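You operate a simulated robot arm through the tools that you are given. There is no shell and no other tool. Be economical: measure what you need, move in short steps, check, and stop when the job is done.

You are at the controls of a simulated two-armed robot. One attempt, no reset.

## Task
Pick up the bottle marked "foam" from the long table with one hand, pass it to the other hand and put it on the shelf under the heel bench. Set down upright: bottle.

It is judged by the outcome, as a careful person would: the job done as asked, and still so three seconds after it is handed in. It fails if anything else is knocked over, pushed out of place, dropped, spilled or broken.

## Robot
Two 7-joint arms with three-finger grippers on one trunk, on a base that drives. Base frame: it is fixed to the floor where the robot stands at the start and does not move with it; the origin is under the middle of the robot, x ahead of it, y to its left, z up; the surface under the hand at the start is at about z = 940. Lengths are in mm, angles in degrees, forces in N, time in s.
The left shoulder is at the start at [30, 124, 1183], the right one opposite. With the tool pointing down near the work surface each hand reaches from about 100 to 780 mm from the robot's upright axis, wherever it stands, measured 20 degrees to its own side. Places, roughly: shelf under the heel bench [4500, -1700, 300]. Payload 2.2 kg a hand.
The TCP of each hand is the grasp point between the finger pads, 28 mm short of the fingertips. In the tool frame z runs along the fingers and y along their closing line. Largest opening 102 mm; the body of the gripper starts 71 mm behind the TCP.
Orientation is told as [roll, pitch, yaw] about the base's x, y, z axes, in that order, counted from this pose: with the fingers straight down and closing along the base's y, the tool's x points along the base's -x, its y along +y and its z along -z.

## Interface
- The arms move only by the tool move_arm. It takes "left_motion", "right_motion" or both (then of equal length, played together; a hand with none holds still); each is a list of rows, each a list of 3 entries, a list of its own where there are three numbers: the shift along the tool's x, y, z in mm, then the turn, a rotation vector about the tool's x, y, z in degrees, then the gripper command, from -1 (shut) to 1 (fully open), values between in proportion. In form: [[[x, y, z], [rx, ry, rz], grip], ...]. A call has 1 to 12 rows; each row is the pose to reach, as a shift and turn from the pose commanded when the call began, along the tool's axes at that moment. Rows are played at 5 a second. More than 50 mm and 8.6 degrees between two rows, or a gripper value outside its range, and nothing of the call is played. A pose out of reach is approached as far as the arm can. The call stops where the force on the tool passes 40 N (or 10 N more than at its start, if that is more) or the arm is blocked; 0.2 s more then pass. Each finger halts on what it meets, pressing with about 43 N; the grip force reading is that of the motor and also rises with nothing between the fingers. The clock runs only during rows and for 0.2 s after the last one: add rows that repeat a pose to give the fingers time. It gives the time, the measured TCP pose, the force on the tool (base axes), the opening and the grip force at its end, in the units of the frame above (readings bear some noise), with the torque about the TCP (base axes, N m) and any sound that the robot's microphone picked up, and new pictures: "pictures" is both (left out), scene, wrist or none (wrist: the cameras of the hands that moved).
- Cameras (640 x 400 px; columns grow to the right, rows downward): "scene" is now at [41, 14, 1891.2]; the picture's right is [0.17, -0.98, 0.00], its down [-0.81, -0.14, -0.57] and it looks along [0.56, 0.10, -0.82] (base axes); focal length 262 px, centre (320, 200). "left" rides on the left gripper at [72, 38, -86] in its tool frame; the picture's right is [-0.46, 0.89, 0.00], its down [-0.60, -0.32, -0.73] and it looks along [-0.65, -0.34, 0.68] (tool axes); focal length 256 px, centre (320, 200). "right" rides on the right gripper at [69, 44, -86] in its tool frame; the picture's right is [-0.53, 0.85, 0.00], its down [-0.58, -0.36, -0.73] and it looks along [-0.62, -0.39, 0.68] (tool axes); focal length 256 px, centre (320, 200). There is no depth. A picture from a camera that has moved, and an enlarged one, comes with that camera's place and axes in the base frame and with its lens.
- move_column(by): slides the trunk up (or, below 0, down) by that many mm; the arms and the scene camera ride with it, the base frame stays. It gives what a move gives, with no picture.
- drive_base(legs): drives the robot by 1 to 6 legs, each [ahead, left, turn to the left] in mm, mm and degrees, along the robot's own axes; the way and the turn of a leg run together, so that a leg with both is an arc; at most 1500 mm and 180 degrees a leg. The arms and the cameras ride along, it lands a little off, and it stops where it bumps. It gives what a move gives, and a new picture of the scene camera.
- turn_head(pan, tilt): turns the head with the scene camera to pan (to the left, within 143 degrees either way) and tilt (down, from -29 to 69), counted from straight ahead of the robot. It gives what a move gives, and a new picture of the scene camera.
- enlarge(camera, box): a new picture of the part [left, top, right, bottom] of that camera's present view, enlarged. It takes no simulated time.
- job_done(): hands the job in; it is judged then, once.

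Work in short steps. Places have to be worked out from the pictures, the camera data and where the tool is seen: move nearer, look again, correct. Check each grasp and each placing, and mend what went wrong. You have 120 turns and 260 pictures in all, those below and enlarged ones among them. Open the grippers and draw the arms clear of the work before you hand the job in, unless the task says otherwise; then end with one line.

The tools are called after ">>>" by a JSON object that holds its "method" and its "body". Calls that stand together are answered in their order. move_arm: Moves the arms, as the interface text tells. Its arguments: {"type":"object","properties":{"left_motion":{"type":"array"},"right_motion":{"type":"array"},"pictures":{"type":"string","enum":["both","scene","wrist","none"]}},"required":[]} The other tools are called the same way: move_column (by) slides the trunk up or down; drive_base (legs) drives the base; turn_head (pan, tilt) turns the head that bears the scene camera; enlarge (camera, box) takes an enlarged picture of a part of a camera's view; job_done () hands the job in.

At the start:

```text
clock: 0.0
left_tool_pos: [489.3, 449.0, 1176.5]
left_ee_rot: [0.0, 0.0, 0.0]
left_wrist_force: [0.9, 0.1, 0.1]
left_torque: [0.01, 0.01, 0.01]
left_finger_gap: 102.1
left_grip_force: 0.1
right_tool_pos: [417.4, -26.6, 1227.4]
right_ee_rot: [0.0, 0.0, 0.0]
right_wrist_force: [-0.5, 1.0, 0.1]
right_torque: [-0.01, -0.02, 0.0]
right_finger_gap: 102.1
right_grip_force: 0.1
trunk travel left (down, up): [-425.0, 115.0]
robot x, y, heading: [4.5, -1.7, -0.1]
head pan, tilt: [10.0, 55.0]
```

scene: 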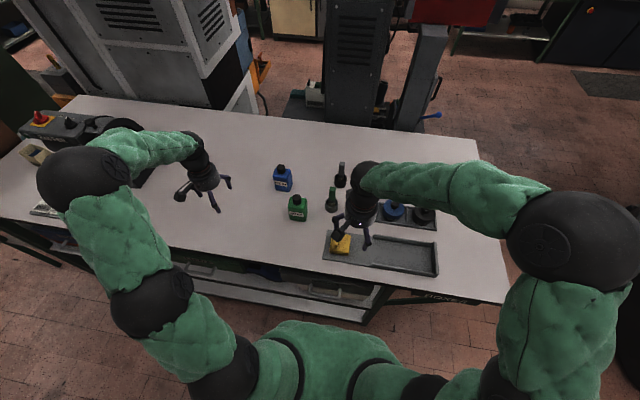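
right: 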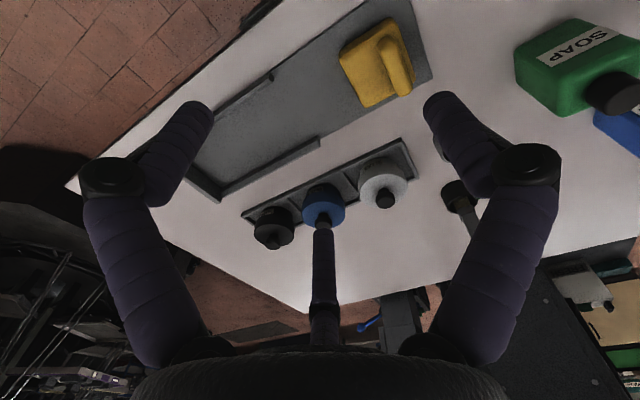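
left: 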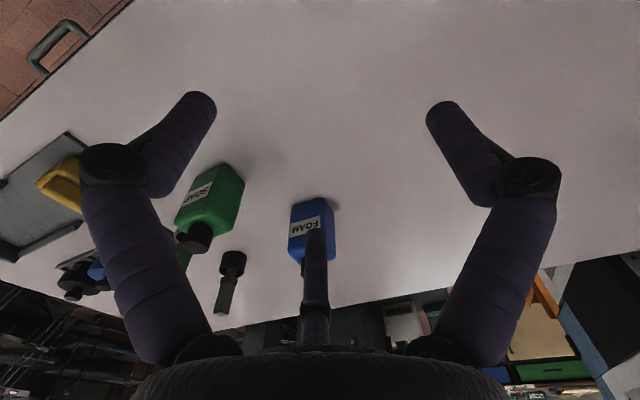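

I'll look closer at the foam bottle (blue, about [717, 304, 940]) before approaching it.

>>> {"method": "enlarge", "body": {"camera": "scene", "box": [230, 130, 390, 230]}}

>>> {"method": "enlarge", "body": {"camera": "left", "box": [160, 150, 400, 300]}}

```text
4.00 times, centred on (310, 180) of scene
camera zoom: at [41.0, 14.0, 1891.2], right [0.17, -0.98, 0.0], down [-0.81, -0.14, -0.57], along [0.56, 0.1, -0.82], focal length 1048 px, centre (360, 280)
```

zoom: 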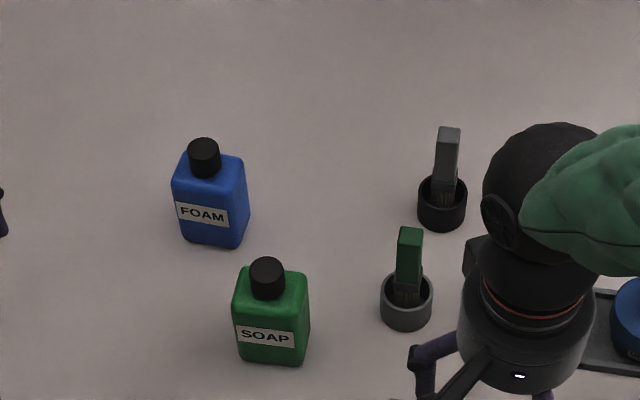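

```text
2.67 times, centred on (280, 225) of left
camera zoom: at [416.8, 487.7, 1262.6], right [0.46, 0.89, 0.0], down [0.6, -0.32, 0.73], along [0.65, -0.34, -0.68], focal length 683 px, centre (427, 133)
```

zoom: 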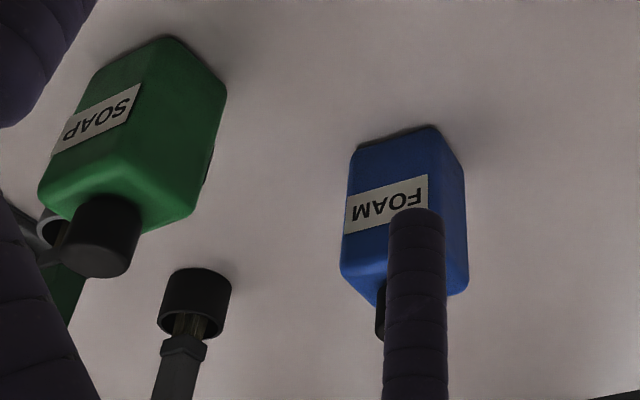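

Bottle looks about 64 wide × 50 deep × 140 tall, near (740, 306). Before choosing the grasps I glance toward the heel bench.

>>> {"method": "turn_head", "body": {"pan": -21, "tilt": 18}}

```text
clock: 1.0
left_tool_pos: [490.6, 448.8, 1176.0]
left_ee_rot: [0.0, 0.0, -0.2]
left_wrist_force: [0.1, 0.1, -0.1]
left_torque: [0.01, -0.02, -0.01]
left_finger_gap: 102.0
left_grip_force: 0.0
right_tool_pos: [416.3, -27.1, 1225.0]
right_ee_rot: [-0.1, 0.0, 0.0]
right_wrist_force: [0.0, 0.0, -0.4]
right_torque: [0.0, 0.01, -0.02]
right_finger_gap: 102.1
right_grip_force: 0.2
trunk travel left (down, up): [-425.0, 115.0]
robot x, y, heading: [-2.2, 0.0, 0.0]
head pan, tilt: [-21.0, 18.0]
camera scene: at [57.1, -31.9, 1946.5], right [-0.36, -0.93, 0.0], down [-0.29, 0.11, -0.95], along [0.89, -0.34, -0.31], focal length 262 px, centre (320, 200)
```

scene: 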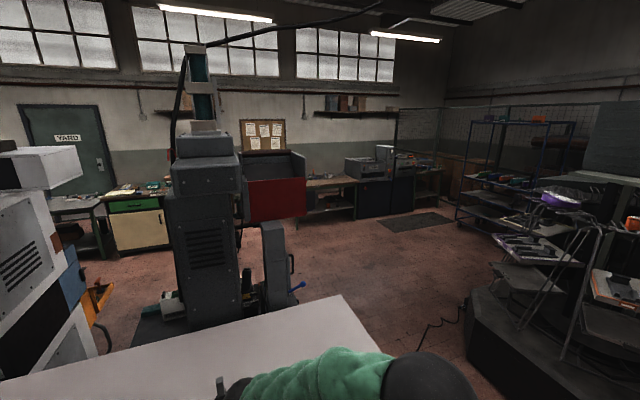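

The heel bench should project near pixel (317, 205); I enlarge there.

>>> {"method": "enlarge", "body": {"camera": "scene", "box": [260, 140, 420, 240]}}

```text
4.00 times, centred on (340, 190) of scene
camera zoom: at [57.1, -31.9, 1946.5], right [-0.36, -0.93, 0.0], down [-0.29, 0.11, -0.95], along [0.89, -0.34, -0.31], focal length 1048 px, centre (240, 240)
```

zoom: 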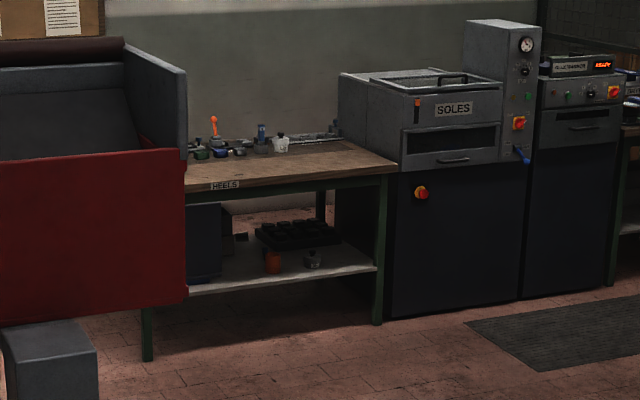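

The shelf has generous headroom and free spots, so a slanted right-hand placement works. I drive 60 mm ahead so that the bottle is within easy reach, and turn the head back.

>>> {"method": "drive_base", "body": {"legs": [[60, 0, 0]]}}

>>> {"method": "turn_head", "body": {"pan": 15, "tilt": 50}}

```text
clock: 2.0
left_tool_pos: [550.3, 450.0, 1176.7]
left_ee_rot: [0.0, 0.1, 0.1]
left_wrist_force: [0.2, 0.0, -0.4]
left_torque: [0.01, 0.03, 0.01]
left_finger_gap: 101.8
left_grip_force: 0.0
right_tool_pos: [477.5, -27.1, 1224.3]
right_ee_rot: [0.0, 0.1, 0.1]
right_wrist_force: [-0.1, 0.0, -0.2]
right_torque: [-0.04, 0.04, 0.04]
right_finger_gap: 101.9
right_grip_force: 0.0
trunk travel left (down, up): [-425.0, 115.0]
robot x, y, heading: [57.2, -2.1, 0.2]
head pan, tilt: [-21.0, 18.0]
camera scene: at [118.9, -32.1, 1946.5], right [-0.36, -0.93, 0.0], down [-0.29, 0.11, -0.95], along [0.89, -0.34, -0.31], focal length 262 px, centre (320, 200)
```

scene: 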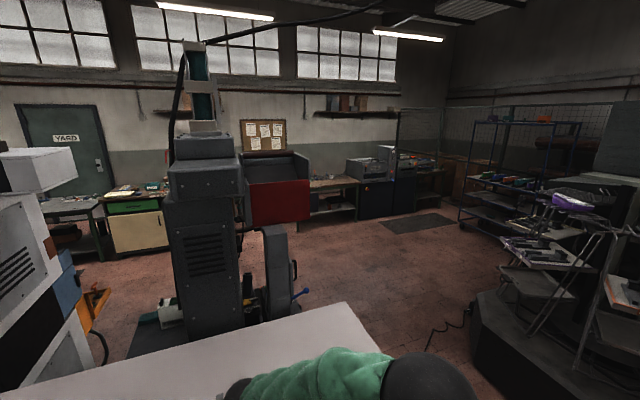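

```text
clock: 3.0
left_tool_pos: [549.4, 451.4, 1176.5]
left_ee_rot: [0.0, 0.0, 0.1]
left_wrist_force: [0.6, 0.7, -0.7]
left_torque: [-0.01, 0.0, -0.01]
left_finger_gap: 101.9
left_grip_force: 0.0
right_tool_pos: [476.8, -28.1, 1225.7]
right_ee_rot: [0.0, 0.2, 0.1]
right_wrist_force: [0.3, -0.1, 0.1]
right_torque: [0.0, 0.02, 0.0]
right_finger_gap: 102.4
right_grip_force: 0.0
trunk travel left (down, up): [-425.0, 115.0]
robot x, y, heading: [58.2, -2.6, 0.1]
head pan, tilt: [15.0, 50.0]
camera scene: at [104.9, 21.2, 1897.8], right [0.26, -0.97, 0.0], down [-0.74, -0.2, -0.64], along [0.62, 0.17, -0.77], focal length 262 px, centre (320, 200)
```

scene: 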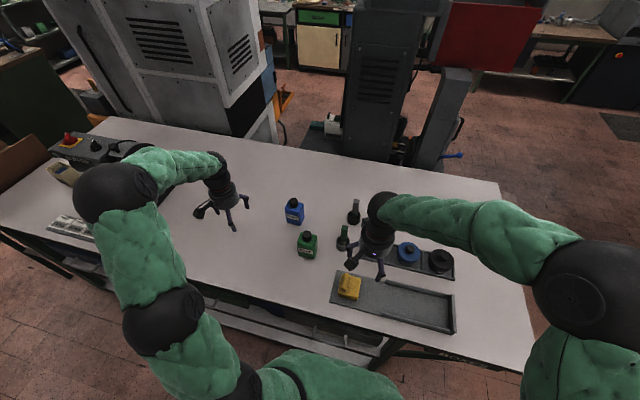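

Bottle at about (740, 306). Moving the left hand over it at the present height with a −8° yaw.

>>> {"method": "move_arm", "body": {"left_motion": [[[-38, -29, 0], [0, 0, 1.6], 1], [[-76, -58, 0], [0, 0, 3.2], 1], [[-114, -87, 0], [0, 0, 4.8], 1], [[-152, -116, 0], [0, 0, 6.4], 1], [[-190, -145, 0], [0, 0, 8], 1], [[-190, -145, 0], [0, 0, 8], 1]]}}

>>> {"method": "enlarge", "body": {"camera": "scene", "box": [220, 140, 380, 240]}}

```text
clock: 4.4
left_tool_pos: [736.2, 305.6, 1177.2]
left_ee_rot: [0.0, 0.0, -7.9]
left_wrist_force: [-0.3, 0.0, 0.3]
left_torque: [-0.02, -0.05, -0.02]
left_finger_gap: 102.3
left_grip_force: 0.1
right_tool_pos: [477.1, -26.6, 1225.9]
right_ee_rot: [0.0, 0.0, 0.1]
right_wrist_force: [0.4, 0.0, 0.4]
right_torque: [-0.01, -0.01, 0.01]
right_finger_gap: 102.3
right_grip_force: 0.1
trunk travel left (down, up): [-425.0, 115.0]
robot x, y, heading: [57.5, -0.0, -0.1]
head pan, tilt: [15.0, 50.0]
camera scene: at [103.0, 22.3, 1897.8], right [0.26, -0.97, 0.0], down [-0.74, -0.2, -0.64], along [0.62, 0.17, -0.77], focal length 262 px, centre (320, 200)
camera left: at [669.2, 353.6, 1263.6], right [0.58, 0.81, 0.0], down [0.55, -0.4, 0.73], along [0.59, -0.43, -0.68], focal length 256 px, centre (320, 200)
```

scene: 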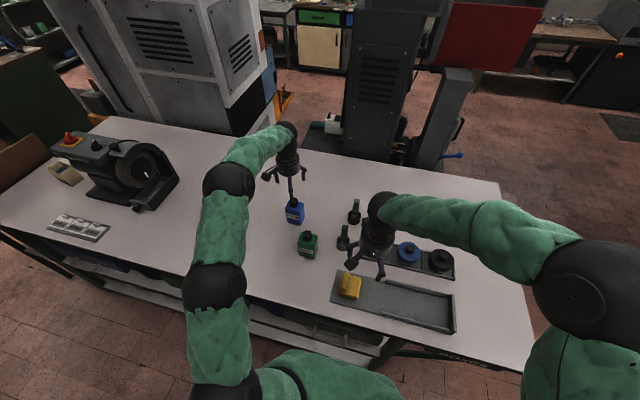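
left: 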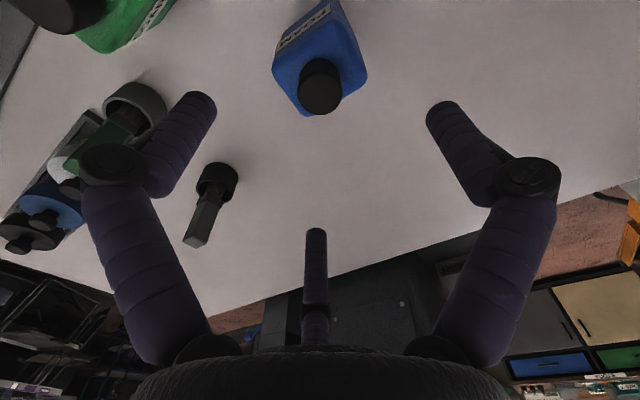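

```text
4.00 times, centred on (300, 190) of scene
camera zoom: at [103.0, 22.3, 1897.8], right [0.26, -0.97, 0.0], down [-0.74, -0.2, -0.64], along [0.62, 0.17, -0.77], focal length 1048 px, centre (400, 240)
```

zoom: 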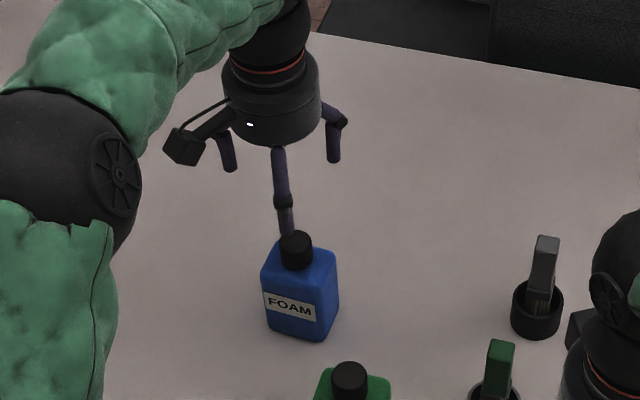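

The gripper shows what looks like a third element in the middle; I look closely to understand the geometry before descending.

>>> {"method": "enlarge", "body": {"camera": "scene", "box": [250, 140, 330, 190]}}

>>> {"method": "enlarge", "body": {"camera": "left", "box": [200, 200, 440, 350]}}

>>> {"method": "enlarge", "body": {"camera": "scene", "box": [320, 180, 420, 300]}}

```text
8.00 times, centred on (290, 165) of scene
camera zoom: at [103.0, 22.3, 1897.8], right [0.26, -0.97, 0.0], down [-0.74, -0.2, -0.64], along [0.62, 0.17, -0.77], focal length 2095 px, centre (560, 480)
```

zoom: 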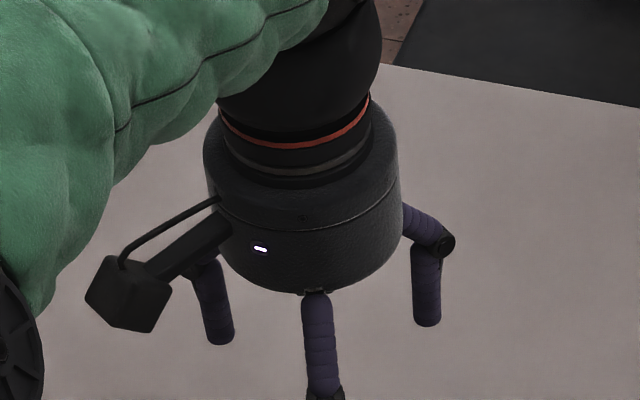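

```text
2.67 times, centred on (320, 275) of left
camera zoom: at [669.2, 353.6, 1263.6], right [0.58, 0.81, 0.0], down [0.55, -0.4, 0.73], along [0.59, -0.43, -0.68], focal length 683 px, centre (320, 0)
```

zoom: 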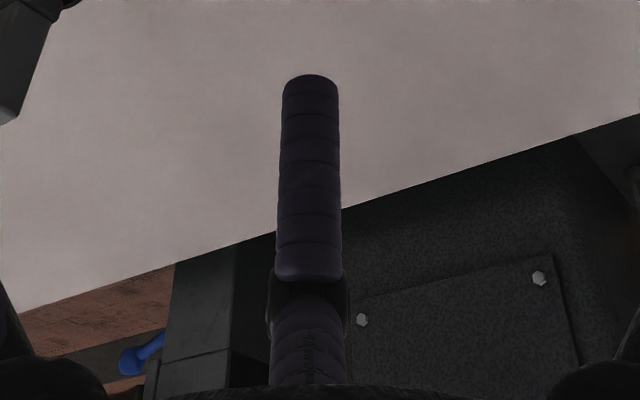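

```text
3.33 times, centred on (370, 240) of scene
camera zoom: at [103.0, 22.3, 1897.8], right [0.26, -0.97, 0.0], down [-0.74, -0.2, -0.64], along [0.62, 0.17, -0.77], focal length 873 px, centre (153, 67)
```

zoom: 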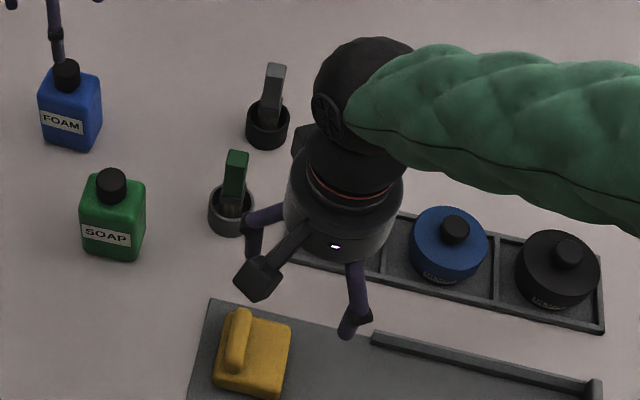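

The hand visibly has three fingers; I test how they move by closing the free right hand in the air.

>>> {"method": "move_arm", "body": {"right_motion": [[[0, 0, 0], [0, 0, 0], -0.4], [[0, 0, 0], [0, 0, 0], -0.4], [[0, 0, 0], [0, 0, 0], -0.4]]}}

>>> {"method": "enlarge", "body": {"camera": "scene", "box": [320, 180, 420, 300]}}

```text
clock: 5.2
left_tool_pos: [736.5, 305.1, 1176.6]
left_ee_rot: [0.0, 0.0, -8.0]
left_wrist_force: [0.0, 0.7, -1.1]
left_torque: [0.01, 0.01, -0.01]
left_finger_gap: 101.7
left_grip_force: 0.1
right_tool_pos: [478.1, -26.1, 1225.6]
right_ee_rot: [0.0, 0.0, 0.2]
right_wrist_force: [0.3, -0.2, 0.1]
right_torque: [-0.02, 0.01, 0.0]
right_finger_gap: 30.7
right_grip_force: 0.0
trunk travel left (down, up): [-425.0, 115.0]
robot x, y, heading: [62.3, 2.4, 0.3]
head pan, tilt: [15.0, 50.0]
camera scene: at [104.9, 21.2, 1897.7], right [0.26, -0.97, 0.0], down [-0.74, -0.2, -0.64], along [0.62, 0.17, -0.77], focal length 262 px, centre (320, 200)
camera right: at [408.8, 17.7, 1312.6], right [0.53, 0.85, 0.0], down [0.58, -0.36, 0.73], along [0.62, -0.39, -0.68], focal length 256 px, centre (320, 200)
```

scene: 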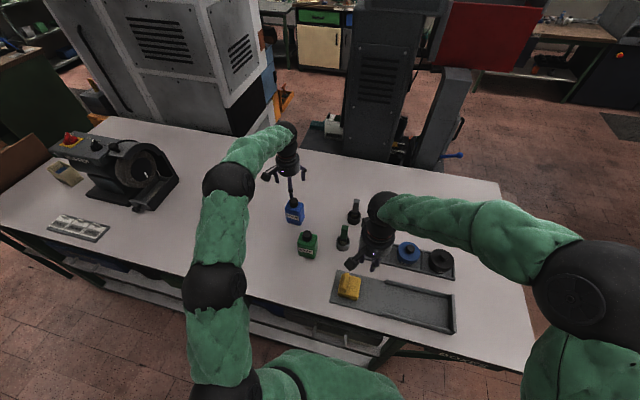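
right: 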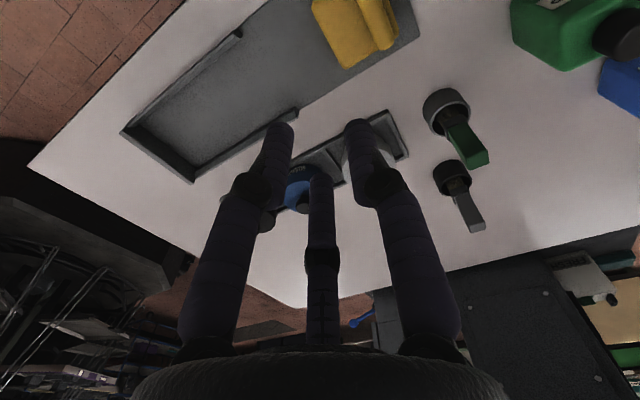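

```text
3.33 times, centred on (370, 240) of scene
camera zoom: at [104.9, 21.2, 1897.7], right [0.26, -0.97, 0.0], down [-0.74, -0.2, -0.64], along [0.62, 0.17, -0.77], focal length 873 px, centre (153, 67)
```

zoom: 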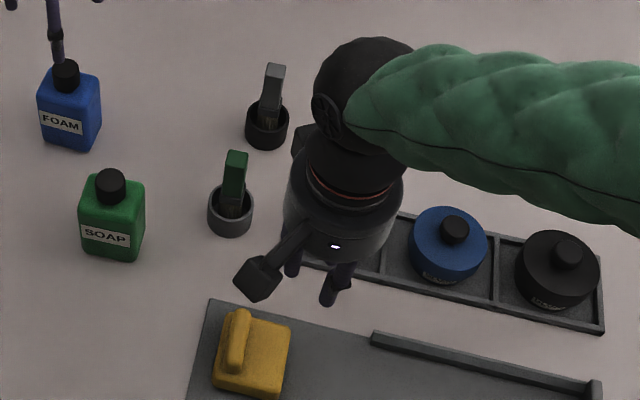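

The three fingers close together; the readings treat them as one gap. The wrist view puts the cap axis at (734, 306), right under the hand, so I descend to z ≈ 1040 with the hand open.

>>> {"method": "move_arm", "body": {"left_motion": [[[2, 1, 40], [0, 0, 0], 1], [[2, 1, 80], [0, 0, 0], 1], [[2, 1, 110], [0, 0, 0], 1], [[2, 1, 138], [0, 0, 0], 1], [[2, 1, 138], [0, 0, 0], 1]]}}

>>> {"method": "enlarge", "body": {"camera": "scene", "box": [250, 150, 350, 230]}}

```text
clock: 6.4
left_tool_pos: [737.7, 305.5, 1040.1]
left_ee_rot: [0.0, 0.0, -7.9]
left_wrist_force: [0.5, -0.1, 0.0]
left_torque: [-0.03, -0.02, 0.0]
left_finger_gap: 101.9
left_grip_force: 0.1
right_tool_pos: [477.0, -28.1, 1225.0]
right_ee_rot: [0.1, 0.0, 0.1]
right_wrist_force: [0.9, -0.4, -0.1]
right_torque: [0.0, -0.01, -0.02]
right_finger_gap: 30.6
right_grip_force: 0.0
trunk travel left (down, up): [-425.0, 115.0]
robot x, y, heading: [58.7, -0.6, 0.0]
head pan, tilt: [15.0, 50.0]
camera scene: at [103.6, 21.3, 1897.8], right [0.26, -0.97, 0.0], down [-0.74, -0.2, -0.64], along [0.62, 0.17, -0.77], focal length 262 px, centre (320, 200)
camera left: at [670.1, 352.0, 1125.5], right [0.58, 0.81, 0.0], down [0.55, -0.4, 0.73], along [0.59, -0.43, -0.68], focal length 256 px, centre (320, 200)
```

scene: 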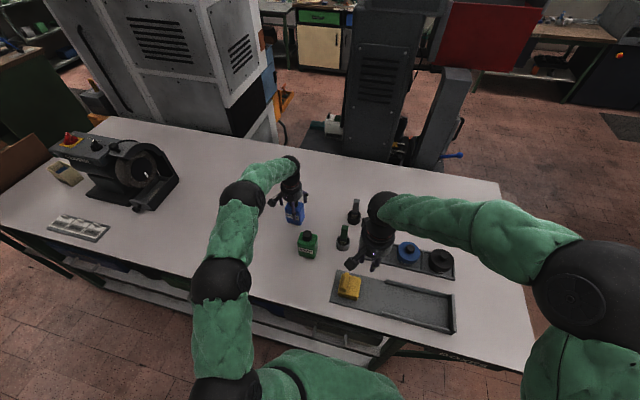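
left: 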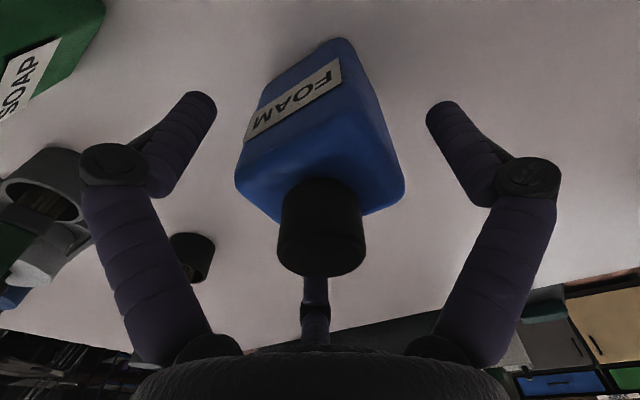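

```text
5.00 times, centred on (300, 190) of scene
camera zoom: at [103.6, 21.3, 1897.8], right [0.26, -0.97, 0.0], down [-0.74, -0.2, -0.64], along [0.62, 0.17, -0.77], focal length 1310 px, centre (420, 250)
```

zoom: 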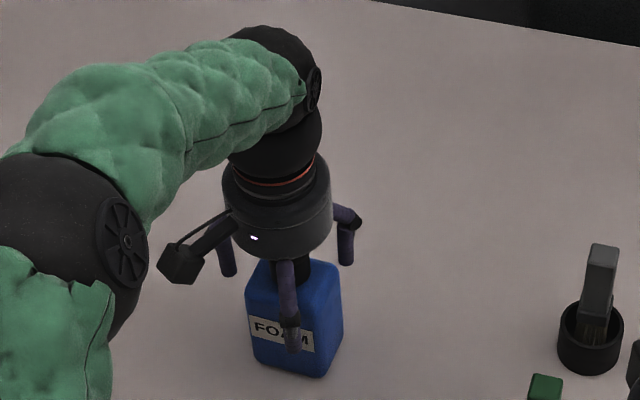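

The bottle sits between the fingers with the cap clear of the palm. Closing the left hand.

>>> {"method": "move_arm", "body": {"left_motion": [[[0, 0, 0], [0, 0, 0], 0.5], [[0, 0, 0], [0, 0, 0], 0.1], [[0, 0, 0], [0, 0, 0], -0.3], [[0, 0, 0], [0, 0, 0], -1], [[0, 0, 0], [0, 0, 0], -1], [[0, 0, 0], [0, 0, 0], -1]]}}

>>> {"method": "enlarge", "body": {"camera": "scene", "box": [250, 150, 350, 230]}}

```text
clock: 7.8
left_tool_pos: [736.8, 303.6, 1040.0]
left_ee_rot: [0.0, 0.0, -7.8]
left_wrist_force: [1.9, 0.8, 3.0]
left_torque: [0.08, -0.01, -0.02]
left_finger_gap: 68.1
left_grip_force: 43.0
right_tool_pos: [476.9, -27.0, 1226.4]
right_ee_rot: [0.0, 0.0, 0.1]
right_wrist_force: [0.2, 0.4, -0.1]
right_torque: [0.0, -0.01, 0.01]
right_finger_gap: 30.3
right_grip_force: 0.2
trunk travel left (down, up): [-425.0, 115.0]
robot x, y, heading: [61.3, 2.4, 0.2]
head pan, tilt: [15.0, 50.0]
camera scene: at [104.4, 21.2, 1897.7], right [0.26, -0.97, 0.0], down [-0.74, -0.2, -0.64], along [0.62, 0.17, -0.77], focal length 262 px, centre (320, 200)
camera left: at [670.8, 352.2, 1125.8], right [0.58, 0.81, 0.0], down [0.55, -0.4, 0.73], along [0.59, -0.43, -0.68], focal length 256 px, centre (320, 200)
```

scene: 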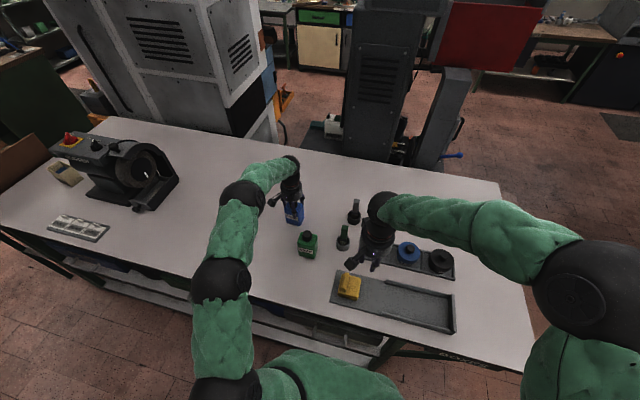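
left: 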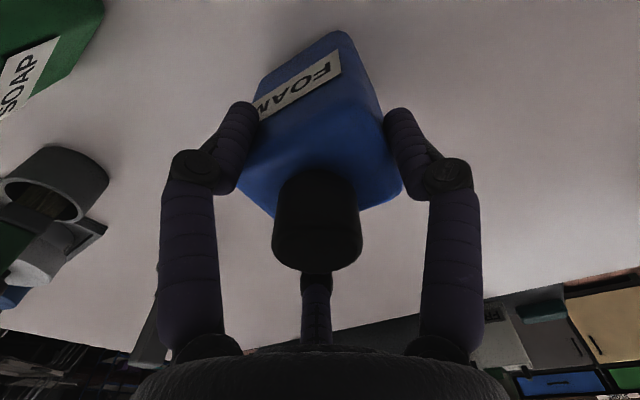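

```text
5.00 times, centred on (300, 190) of scene
camera zoom: at [104.4, 21.2, 1897.7], right [0.26, -0.97, 0.0], down [-0.74, -0.2, -0.64], along [0.62, 0.17, -0.77], focal length 1310 px, centre (420, 250)
```

zoom: 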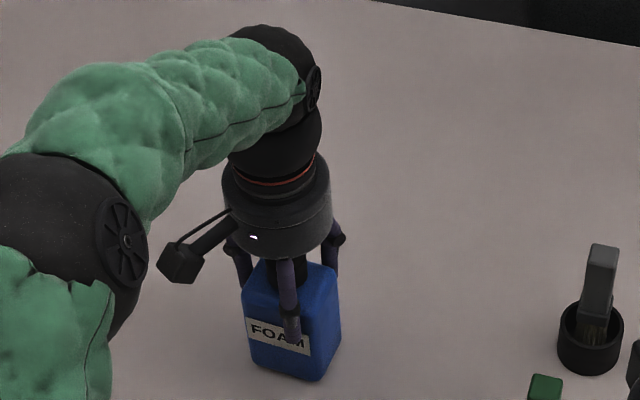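

Gap 68 mm with 43 N: the body is gripped across its width. Lifting 130 mm straight up.

>>> {"method": "move_arm", "body": {"left_motion": [[[0, 0, -25], [0, 0, 0], -1], [[0, 0, -60], [0, 0, 0], -1], [[0, 0, -100], [0, 0, 0], -1], [[0, 0, -150], [0, 0, 0], -1], [[0, 0, -150], [0, 0, 0], -1]]}}

>>> {"method": "enlarge", "body": {"camera": "scene", "box": [230, 120, 350, 220]}}

```text
clock: 9.0
left_tool_pos: [739.1, 305.2, 1189.1]
left_ee_rot: [-0.1, 0.0, -7.9]
left_wrist_force: [0.2, -0.8, -4.4]
left_torque: [0.02, 0.03, 0.02]
left_finger_gap: 68.1
left_grip_force: 43.2
right_tool_pos: [478.7, -25.9, 1225.3]
right_ee_rot: [0.0, 0.0, 0.1]
right_wrist_force: [-0.7, 0.6, -1.0]
right_torque: [-0.02, 0.0, 0.02]
right_finger_gap: 30.6
right_grip_force: 0.0
trunk travel left (down, up): [-425.0, 115.0]
robot x, y, heading: [62.6, 0.5, 0.1]
head pan, tilt: [15.0, 50.0]
camera scene: at [106.3, 22.1, 1897.6], right [0.26, -0.97, 0.0], down [-0.74, -0.2, -0.64], along [0.62, 0.17, -0.77], focal length 262 px, centre (320, 200)
camera left: at [672.9, 353.2, 1275.0], right [0.58, 0.81, 0.0], down [0.56, -0.4, 0.73], along [0.59, -0.43, -0.68], focal length 256 px, centre (320, 200)
```

scene: 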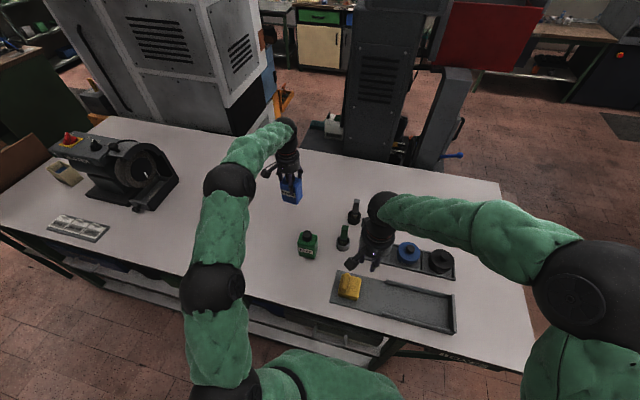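
left: 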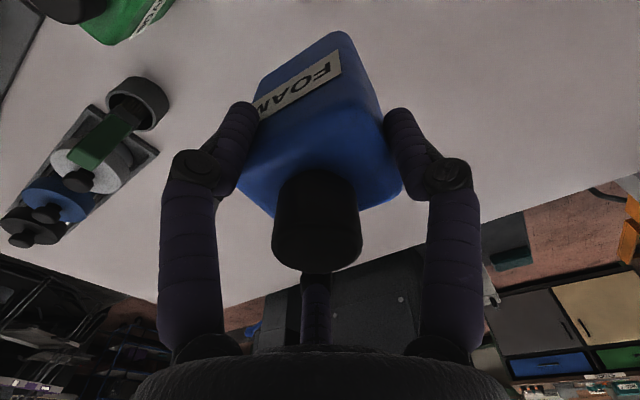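

```text
4.00 times, centred on (290, 170) of scene
camera zoom: at [106.3, 22.1, 1897.6], right [0.26, -0.97, 0.0], down [-0.74, -0.2, -0.64], along [0.62, 0.17, -0.77], focal length 1048 px, centre (440, 320)
```

zoom: 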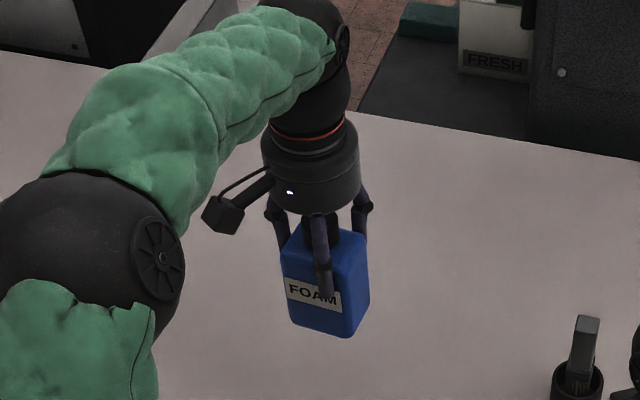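

The bottle is held (about 0.45 kg). For the hand-over I first bring the right hand aside to the right and yaw it 90° so it can later point left.

>>> {"method": "move_arm", "body": {"right_motion": [[[5, -19, -7], [0, 0, -8.2], 1], [[10, -38, -14], [0, 0, -16.4], 1], [[15, -57, -21], [0, 0, -24.6], 1], [[20, -76, -28], [0, 0, -32.8], 1], [[25, -95, -35], [0, 0, -41], 1], [[30, -114, -42], [0, 0, -49.2], 1], [[35, -133, -49], [0, 0, -57.4], 1], [[40, -152, -56], [0, 0, -65.6], 1], [[45, -171, -63], [0, 0, -73.8], 1], [[50, -190, -70], [0, 0, -82], 1], [[57, -205, -75], [0, 0, -90], 1], [[57, -205, -75], [0, 0, -90], 1]], "pictures": "scene"}}

```text
clock: 11.6
left_tool_pos: [739.9, 305.0, 1189.3]
left_ee_rot: [0.0, 0.1, -8.0]
left_wrist_force: [0.4, 0.6, -4.0]
left_torque: [0.01, 0.04, 0.01]
left_finger_gap: 68.1
left_grip_force: 43.1
right_tool_pos: [420.2, -231.0, 1301.5]
right_ee_rot: [0.0, 0.0, 90.1]
right_wrist_force: [-0.4, -0.2, -0.4]
right_torque: [0.02, 0.0, -0.04]
right_finger_gap: 101.8
right_grip_force: 0.2
trunk travel left (down, up): [-425.0, 115.0]
robot x, y, heading: [59.5, 1.4, 0.1]
head pan, tilt: [15.0, 50.0]
camera scene: at [105.4, 21.8, 1897.7], right [0.26, -0.97, 0.0], down [-0.74, -0.2, -0.64], along [0.62, 0.17, -0.77], focal length 262 px, centre (320, 200)
```

scene: 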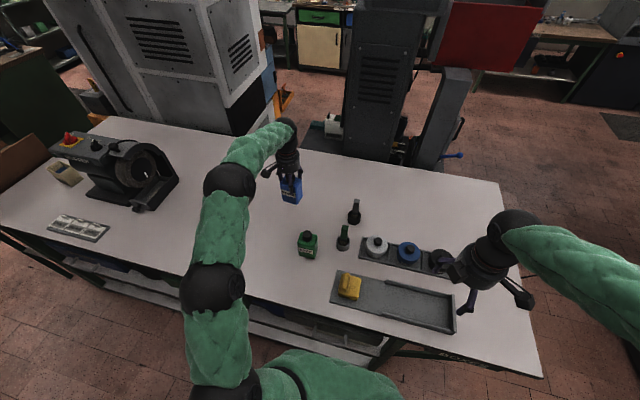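

Now tilting the right hand up by 65° so that its fingers point left and 25° down.

>>> {"method": "move_arm", "body": {"right_motion": [[[-3, -10, 2], [0, -8.2, 0], 1], [[-7, -20, 5], [0, -16.4, 0], 1], [[-10, -30, 7], [0, -24.6, 0], 1], [[-14, -40, 10], [0, -32.8, 0], 1], [[-18, -50, 12], [0, -41, 0], 1], [[-22, -60, 15], [0, -49.2, 0], 1], [[-26, -70, 17], [0, -57.4, 0], 1], [[-30, -80, 20], [0, -65, 0], 1], [[-30, -80, 20], [0, -65, 0], 1]], "pictures": "scene"}}

```text
clock: 13.6
left_tool_pos: [738.3, 304.5, 1190.6]
left_ee_rot: [0.0, 0.0, -7.9]
left_wrist_force: [-0.2, 0.5, -4.2]
left_torque: [-0.01, -0.03, 0.01]
left_finger_gap: 68.1
left_grip_force: 42.9
right_tool_pos: [500.4, -200.5, 1280.4]
right_ee_rot: [0.0, -65.2, 90.2]
right_wrist_force: [-0.2, -0.3, 0.2]
right_torque: [-0.03, -0.01, 0.02]
right_finger_gap: 102.1
right_grip_force: 0.0
trunk travel left (down, up): [-425.0, 115.0]
robot x, y, heading: [57.6, 2.2, 0.5]
head pan, tilt: [15.0, 50.0]
camera scene: at [104.1, 22.0, 1897.7], right [0.26, -0.97, 0.0], down [-0.74, -0.2, -0.64], along [0.62, 0.17, -0.77], focal length 262 px, centre (320, 200)
```

scene: 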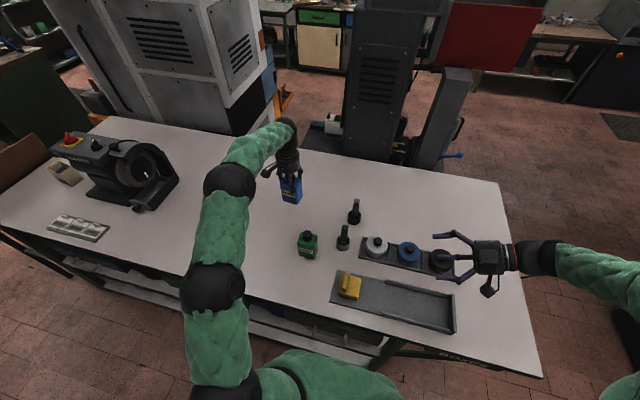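

Right hand is in its waiting pose. Bringing the bottle to about (500, 130, 1290) with the left hand yawed to −90°.

>>> {"method": "move_arm", "body": {"left_motion": [[[19, -19, -20], [0, 0, 7.45], -1], [[38, -37, -40], [0, 0, 14.9], -1], [[58, -56, -60], [0, 0, 22.4], -1], [[77, -75, -80], [0, 0, 29.8], -1], [[96, -94, -90], [0, 0, 37.3], -1], [[115, -112, -100], [0, 0, 44.7], -1], [[134, -131, -100], [0, 0, 52.2], -1], [[153, -150, -100], [0, 0, 59.6], -1], [[173, -169, -100], [0, 0, 67.1], -1], [[192, -187, -100], [0, 0, 74.5], -1], [[211, -206, -100], [0, 0, 82], -1], [[211, -206, -100], [0, 0, 82], -1]]}}

```text
clock: 16.2
left_tool_pos: [499.8, 132.8, 1287.0]
left_ee_rot: [-0.1, 0.0, -90.0]
left_wrist_force: [-0.5, 0.8, -0.1]
left_torque: [0.02, 0.02, 0.03]
left_finger_gap: 2.2
left_grip_force: 30.9
right_tool_pos: [501.3, -200.5, 1280.0]
right_ee_rot: [0.2, -65.0, 89.9]
right_wrist_force: [0.1, 0.1, 0.1]
right_torque: [0.0, -0.01, 0.01]
right_finger_gap: 101.7
right_grip_force: 0.1
trunk travel left (down, up): [-425.0, 115.0]
robot x, y, heading: [58.8, 0.3, 0.3]
head pan, tilt: [15.0, 50.0]
camera scene: at [105.4, 21.7, 1897.7], right [0.26, -0.97, 0.0], down [-0.74, -0.2, -0.64], along [0.62, 0.17, -0.77], focal length 262 px, centre (320, 200)
camera left: at [537.5, 204.2, 1374.9], right [0.89, -0.47, 0.0], down [-0.32, -0.6, 0.73], along [-0.34, -0.65, -0.68], focal length 256 px, centre (320, 200)
```

scene: 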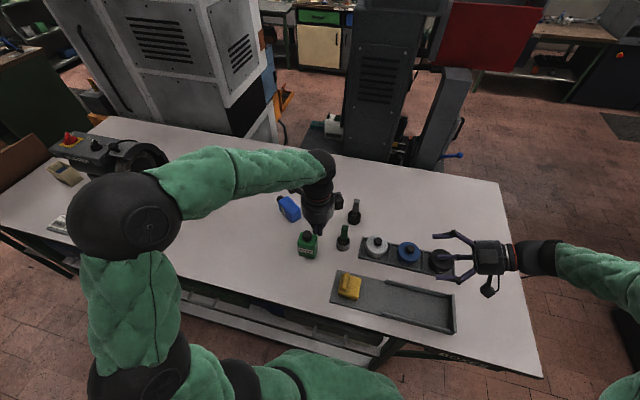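
left: 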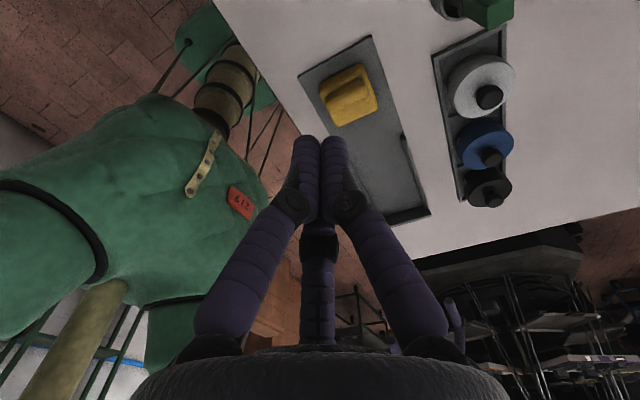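

The bottle slipped out of the hand and lies on the table. I look at how it lies.

>>> {"method": "enlarge", "body": {"camera": "scene", "box": [250, 170, 370, 260]}}

```text
4.44 times, centred on (310, 215) of scene
camera zoom: at [105.4, 21.7, 1897.7], right [0.26, -0.97, 0.0], down [-0.74, -0.2, -0.64], along [0.62, 0.17, -0.77], focal length 1164 px, centre (364, 133)
```

zoom: 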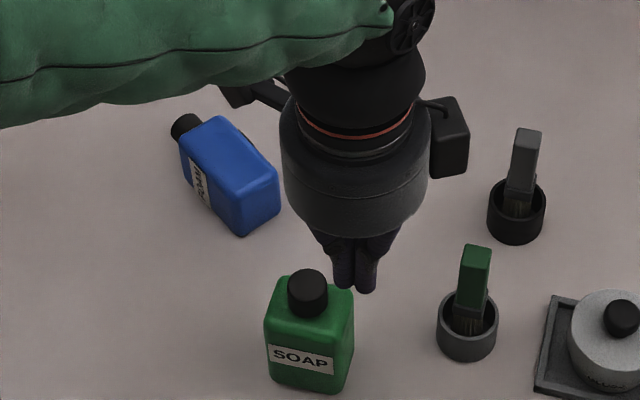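

The foam bottle lies on its narrow side, undamaged, cap pointing away-left (azimuth ≈53°), base near (733, 302). I'll pick it again with the left hand low on the body and rotate it upright — slower this time. First swing the left hand back over it, open.

>>> {"method": "move_arm", "body": {"left_motion": [[[16, 0, 3], [0, 0, -8.2], 0], [[33, 10, 6], [0, 0, -16.4], 1], [[50, 20, 9], [0, 0, -24.6], 1], [[66, 35, 12], [0, 0, -32.8], 1], [[82, 50, 15], [0, 0, -41], 1], [[99, 65, 18], [0, 0, -49.2], 1], [[115, 80, 21], [0, 0, -57.4], 1], [[132, 95, 24], [0, 0, -65.6], 1], [[148, 110, 27], [0, 0, -73.8], 1], [[165, 125, 30], [0, 0, -82], 1], [[181, 140, 33], [0, 0, -90.2], 1], [[197, 150, 37], [0, 0, -98], 1]], "pictures": "none"}}

>>> {"method": "turn_head", "body": {"pan": 20, "tilt": 45}}

>>> {"method": "enlarge", "body": {"camera": "scene", "box": [240, 170, 400, 290]}}

>>> {"method": "enlarge", "body": {"camera": "left", "box": [0, 0, 640, 400]}}

```text
clock: 18.8
left_tool_pos: [649.8, 332.1, 1250.9]
left_ee_rot: [0.0, 0.1, 8.2]
left_wrist_force: [0.3, 0.6, -0.5]
left_torque: [-0.01, 0.0, 0.0]
left_finger_gap: 102.1
left_grip_force: 0.0
right_tool_pos: [500.9, -199.1, 1280.9]
right_ee_rot: [0.2, -65.0, 89.9]
right_wrist_force: [0.2, 0.4, 0.2]
right_torque: [0.04, 0.0, -0.01]
right_finger_gap: 102.0
right_grip_force: 0.1
trunk travel left (down, up): [-425.0, 115.0]
robot x, y, heading: [61.4, 0.8, 0.1]
head pan, tilt: [15.0, 50.0]
```

```text
clock: 19.5
left_tool_pos: [649.8, 331.4, 1251.4]
left_ee_rot: [-0.1, 0.0, 8.0]
left_wrist_force: [1.3, 0.0, 0.3]
left_torque: [-0.04, -0.03, 0.01]
left_finger_gap: 101.9
left_grip_force: 0.1
right_tool_pos: [499.6, -199.4, 1280.9]
right_ee_rot: [0.1, -65.0, 90.0]
right_wrist_force: [1.2, -0.6, 0.4]
right_torque: [0.03, 0.03, 0.0]
right_finger_gap: 101.9
right_grip_force: 0.1
trunk travel left (down, up): [-425.0, 115.0]
robot x, y, heading: [61.8, -0.7, 0.2]
head pan, tilt: [20.0, 45.0]
camera scene: at [106.3, 28.9, 1904.6], right [0.34, -0.94, 0.0], down [-0.66, -0.24, -0.71], along [0.66, 0.24, -0.71], focal length 262 px, centre (320, 200)
```

scene: 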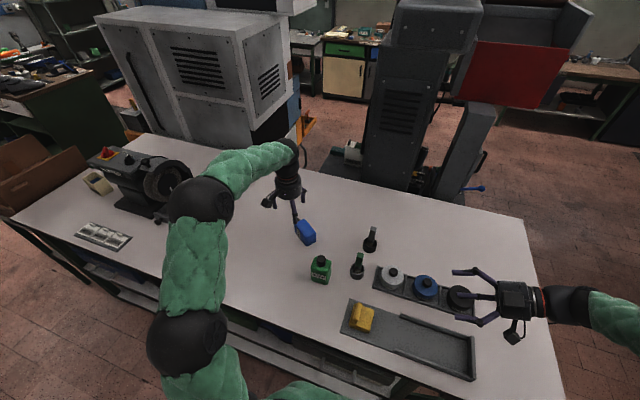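

```text
3.33 times, centred on (320, 230) of scene
camera zoom: at [106.3, 28.9, 1904.6], right [0.34, -0.94, 0.0], down [-0.66, -0.24, -0.71], along [0.66, 0.24, -0.71], focal length 873 px, centre (320, 100)
```

zoom: 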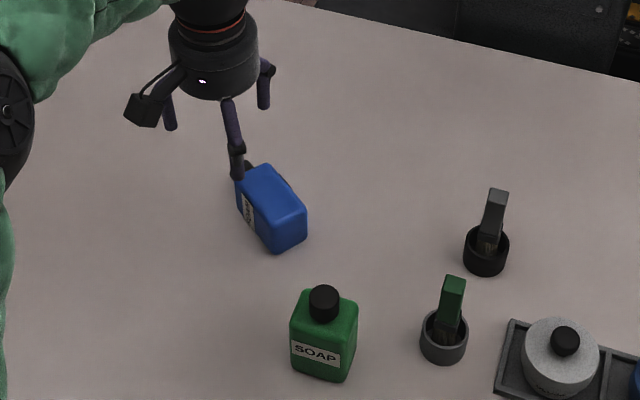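

```text
1.00 times, centred on (320, 200) of left (not enlarged: the box is as wide or as high as the picture)
camera zoom: at [572.3, 358.8, 1338.1], right [0.34, 0.94, 0.0], down [0.64, -0.23, 0.73], along [0.69, -0.25, -0.68], focal length 256 px, centre (320, 200)
```

zoom: 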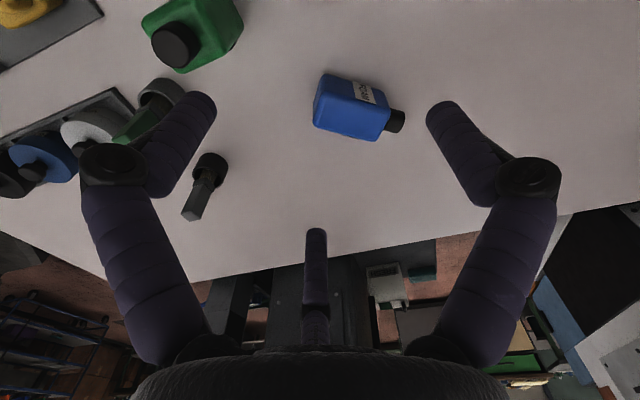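

Enlarging the wrist view to measure the lying bottle.

>>> {"method": "enlarge", "body": {"camera": "left", "box": [290, 60, 418, 140]}}

```text
5.00 times, centred on (354, 100) of left
camera zoom: at [572.3, 358.8, 1338.1], right [0.34, 0.94, 0.0], down [0.64, -0.23, 0.73], along [0.69, -0.25, -0.68], focal length 1280 px, centre (150, 700)
```

zoom: 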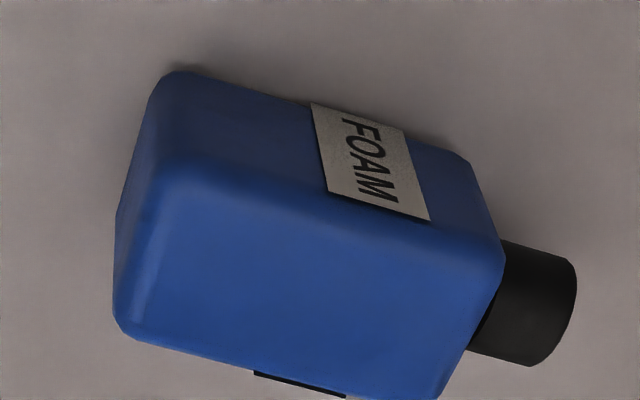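

Axis azimuth ≈55°, centre ≈(763, 338). I go to hover over the lower body at (760, 331) with yaw 55°.

>>> {"method": "move_arm", "body": {"left_motion": [[[-18, -3, 20], [0, 0, -7.8], 1], [[-36, -6, 40], [0, 0, -15.6], 1], [[-54, -8, 60], [0, 0, -23.5], 1], [[-73, -11, 80], [0, 0, -31.3], 1], [[-91, -14, 100], [0, 0, -39.2], 1], [[-109, -16, 121], [0, 0, -47], 1], [[-109, -16, 121], [0, 0, -47], 1]]}}

```text
clock: 21.1
left_tool_pos: [759.3, 326.8, 1131.2]
left_ee_rot: [0.0, 0.0, 55.2]
left_wrist_force: [-0.4, -0.1, -0.8]
left_torque: [0.0, -0.06, 0.01]
left_finger_gap: 101.8
left_grip_force: 0.0
right_tool_pos: [497.0, -200.8, 1281.1]
right_ee_rot: [0.0, -64.9, 90.1]
right_wrist_force: [-0.2, 0.2, 0.2]
right_torque: [-0.01, -0.03, -0.05]
right_finger_gap: 102.3
right_grip_force: 0.0
trunk travel left (down, up): [-425.0, 115.0]
robot x, y, heading: [60.9, -0.0, 0.2]
head pan, tilt: [20.0, 45.0]
camera scene: at [105.1, 29.0, 1904.7], right [0.34, -0.94, 0.0], down [-0.66, -0.24, -0.71], along [0.66, 0.24, -0.71], focal length 262 px, centre (320, 200)
camera left: at [686.3, 289.5, 1216.9], right [-0.46, 0.89, 0.0], down [0.6, 0.31, 0.73], along [0.65, 0.34, -0.68], focal length 256 px, centre (320, 200)
```

scene: 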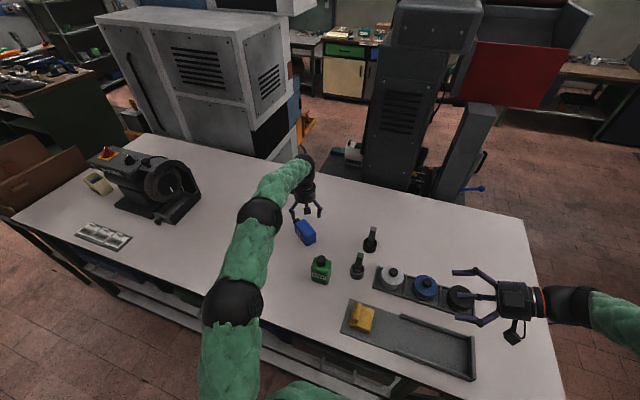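
left: 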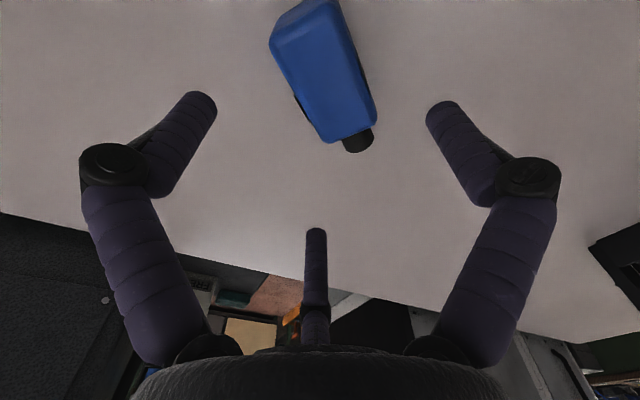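

Alignment is good (axis offset ≈2 mm). Descending in steps to TCP z ≈ 978.

>>> {"method": "move_arm", "body": {"left_motion": [[[-4, 2, 40], [0, 0, 0], 1], [[-4, 2, 80], [0, 0, 0], 1], [[-4, 2, 110], [0, 0, 0], 1], [[-4, 2, 135], [0, 0, 0], 1], [[-4, 2, 153], [0, 0, 0], 1], [[-4, 2, 153], [0, 0, 0], 1]]}}

>>> {"method": "enlarge", "body": {"camera": "scene", "box": [260, 170, 360, 270]}}

```text
clock: 22.0
left_tool_pos: [767.0, 329.1, 1022.3]
left_ee_rot: [-0.8, -0.7, 55.3]
left_wrist_force: [-3.9, -2.5, 13.9]
left_torque: [-0.4, -0.02, -0.1]
left_finger_gap: 102.8
left_grip_force: 0.1
right_tool_pos: [499.4, -200.3, 1281.0]
right_ee_rot: [0.1, -65.1, 90.0]
right_wrist_force: [0.7, -0.9, -0.5]
right_torque: [0.0, -0.01, 0.05]
right_finger_gap: 102.0
right_grip_force: 0.1
trunk travel left (down, up): [-425.0, 115.0]
robot x, y, heading: [61.6, 1.4, -0.0]
head pan, tilt: [20.0, 45.0]
stopped in row 4 (left hand): the force on the tool passed its limit at 50 N (the readings are from after the stop); the commanded pose is now the measured one
camera scene: at [105.3, 28.4, 1904.7], right [0.34, -0.94, 0.0], down [-0.66, -0.24, -0.71], along [0.66, 0.24, -0.71], focal length 262 px, centre (320, 200)
camera left: at [692.3, 291.6, 1107.2], right [-0.46, 0.89, -0.01], down [0.59, 0.32, 0.74], along [0.66, 0.34, -0.67], focal length 256 px, centre (320, 200)
```

scene: 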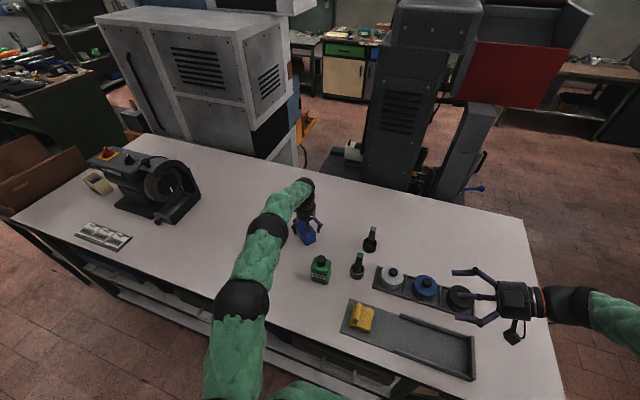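
left: 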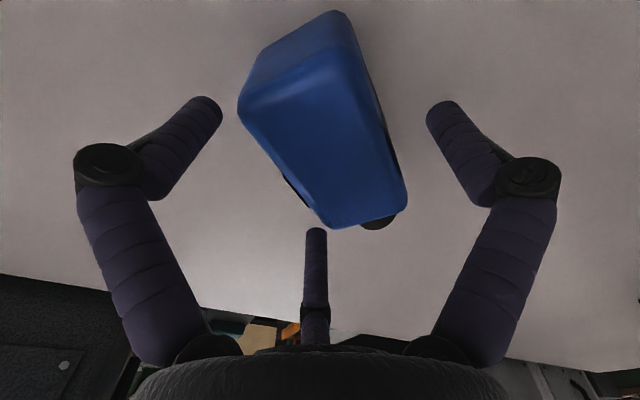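

```text
4.00 times, centred on (310, 220) of scene
camera zoom: at [105.3, 28.4, 1904.7], right [0.34, -0.94, 0.0], down [-0.66, -0.24, -0.71], along [0.66, 0.24, -0.71], focal length 1048 px, centre (360, 120)
```

zoom: 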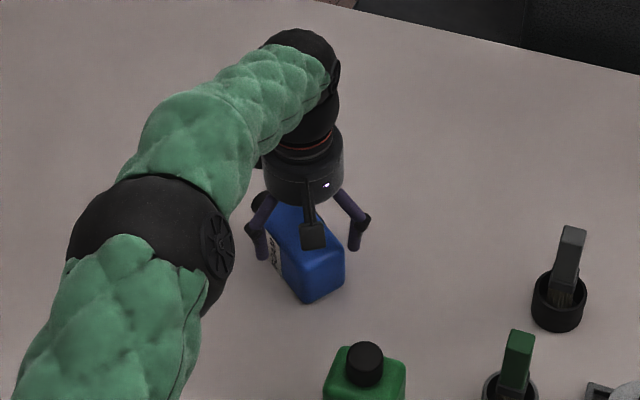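

The two inner fingers landed on the bottle's edge — the hand really is three-fingered (one finger at tool +y, two at −y±58°). I back off upward and re-plan: a yaw of about −5° lets one finger straddle one side and two the other, with the camera boom off to the side.

>>> {"method": "move_arm", "body": {"left_motion": [[[0, 0, -20], [0, 0, 0], 1], [[0, 0, -60], [0, 0, 0], 1], [[5, 0, -110], [0, 0, 8], 1], [[10, 0, -160], [0, 0, 16], 1], [[15, 0, -180], [0, 0, 24], 1], [[20, 0, -200], [0, 0, 32], 1], [[25, 0, -200], [0, 0, 40], 1], [[30, 0, -200], [0, 0, 48], 1], [[30, 0, -200], [0, 0, 56], 1], [[30, 0, -200], [0, 0, 60], 1], [[30, 0, -200], [0, 0, 60], 1]]}}

>>> {"method": "enlarge", "body": {"camera": "scene", "box": [260, 190, 360, 270]}}

>>> {"method": "enlarge", "body": {"camera": "left", "box": [240, 40, 432, 160]}}

```text
refused: row 3 steps farther than a row can; nothing moved
```

```text
5.00 times, centred on (310, 230) of scene
camera zoom: at [105.3, 28.4, 1904.7], right [0.34, -0.94, 0.0], down [-0.66, -0.24, -0.71], along [0.66, 0.24, -0.71], focal length 1310 px, centre (370, 50)
```

zoom: 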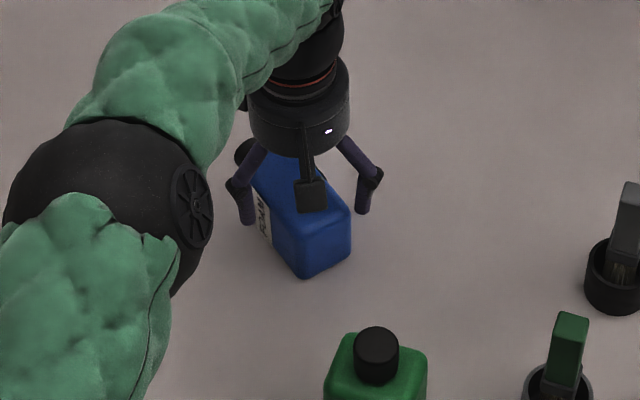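

```text
3.33 times, centred on (336, 100) of left
camera zoom: at [692.3, 291.6, 1107.2], right [-0.46, 0.89, -0.01], down [0.59, 0.32, 0.74], along [0.66, 0.34, -0.67], focal length 853 px, centre (267, 533)
```

zoom: 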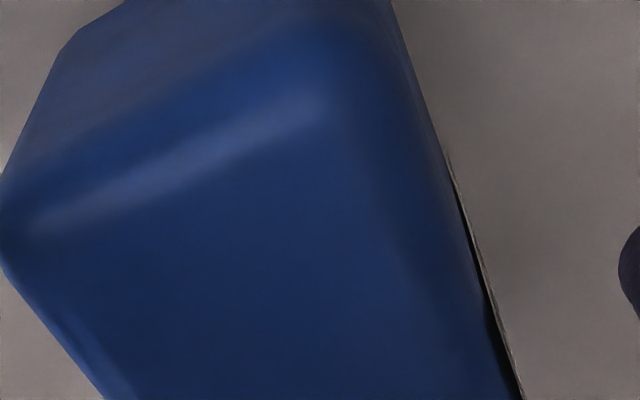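

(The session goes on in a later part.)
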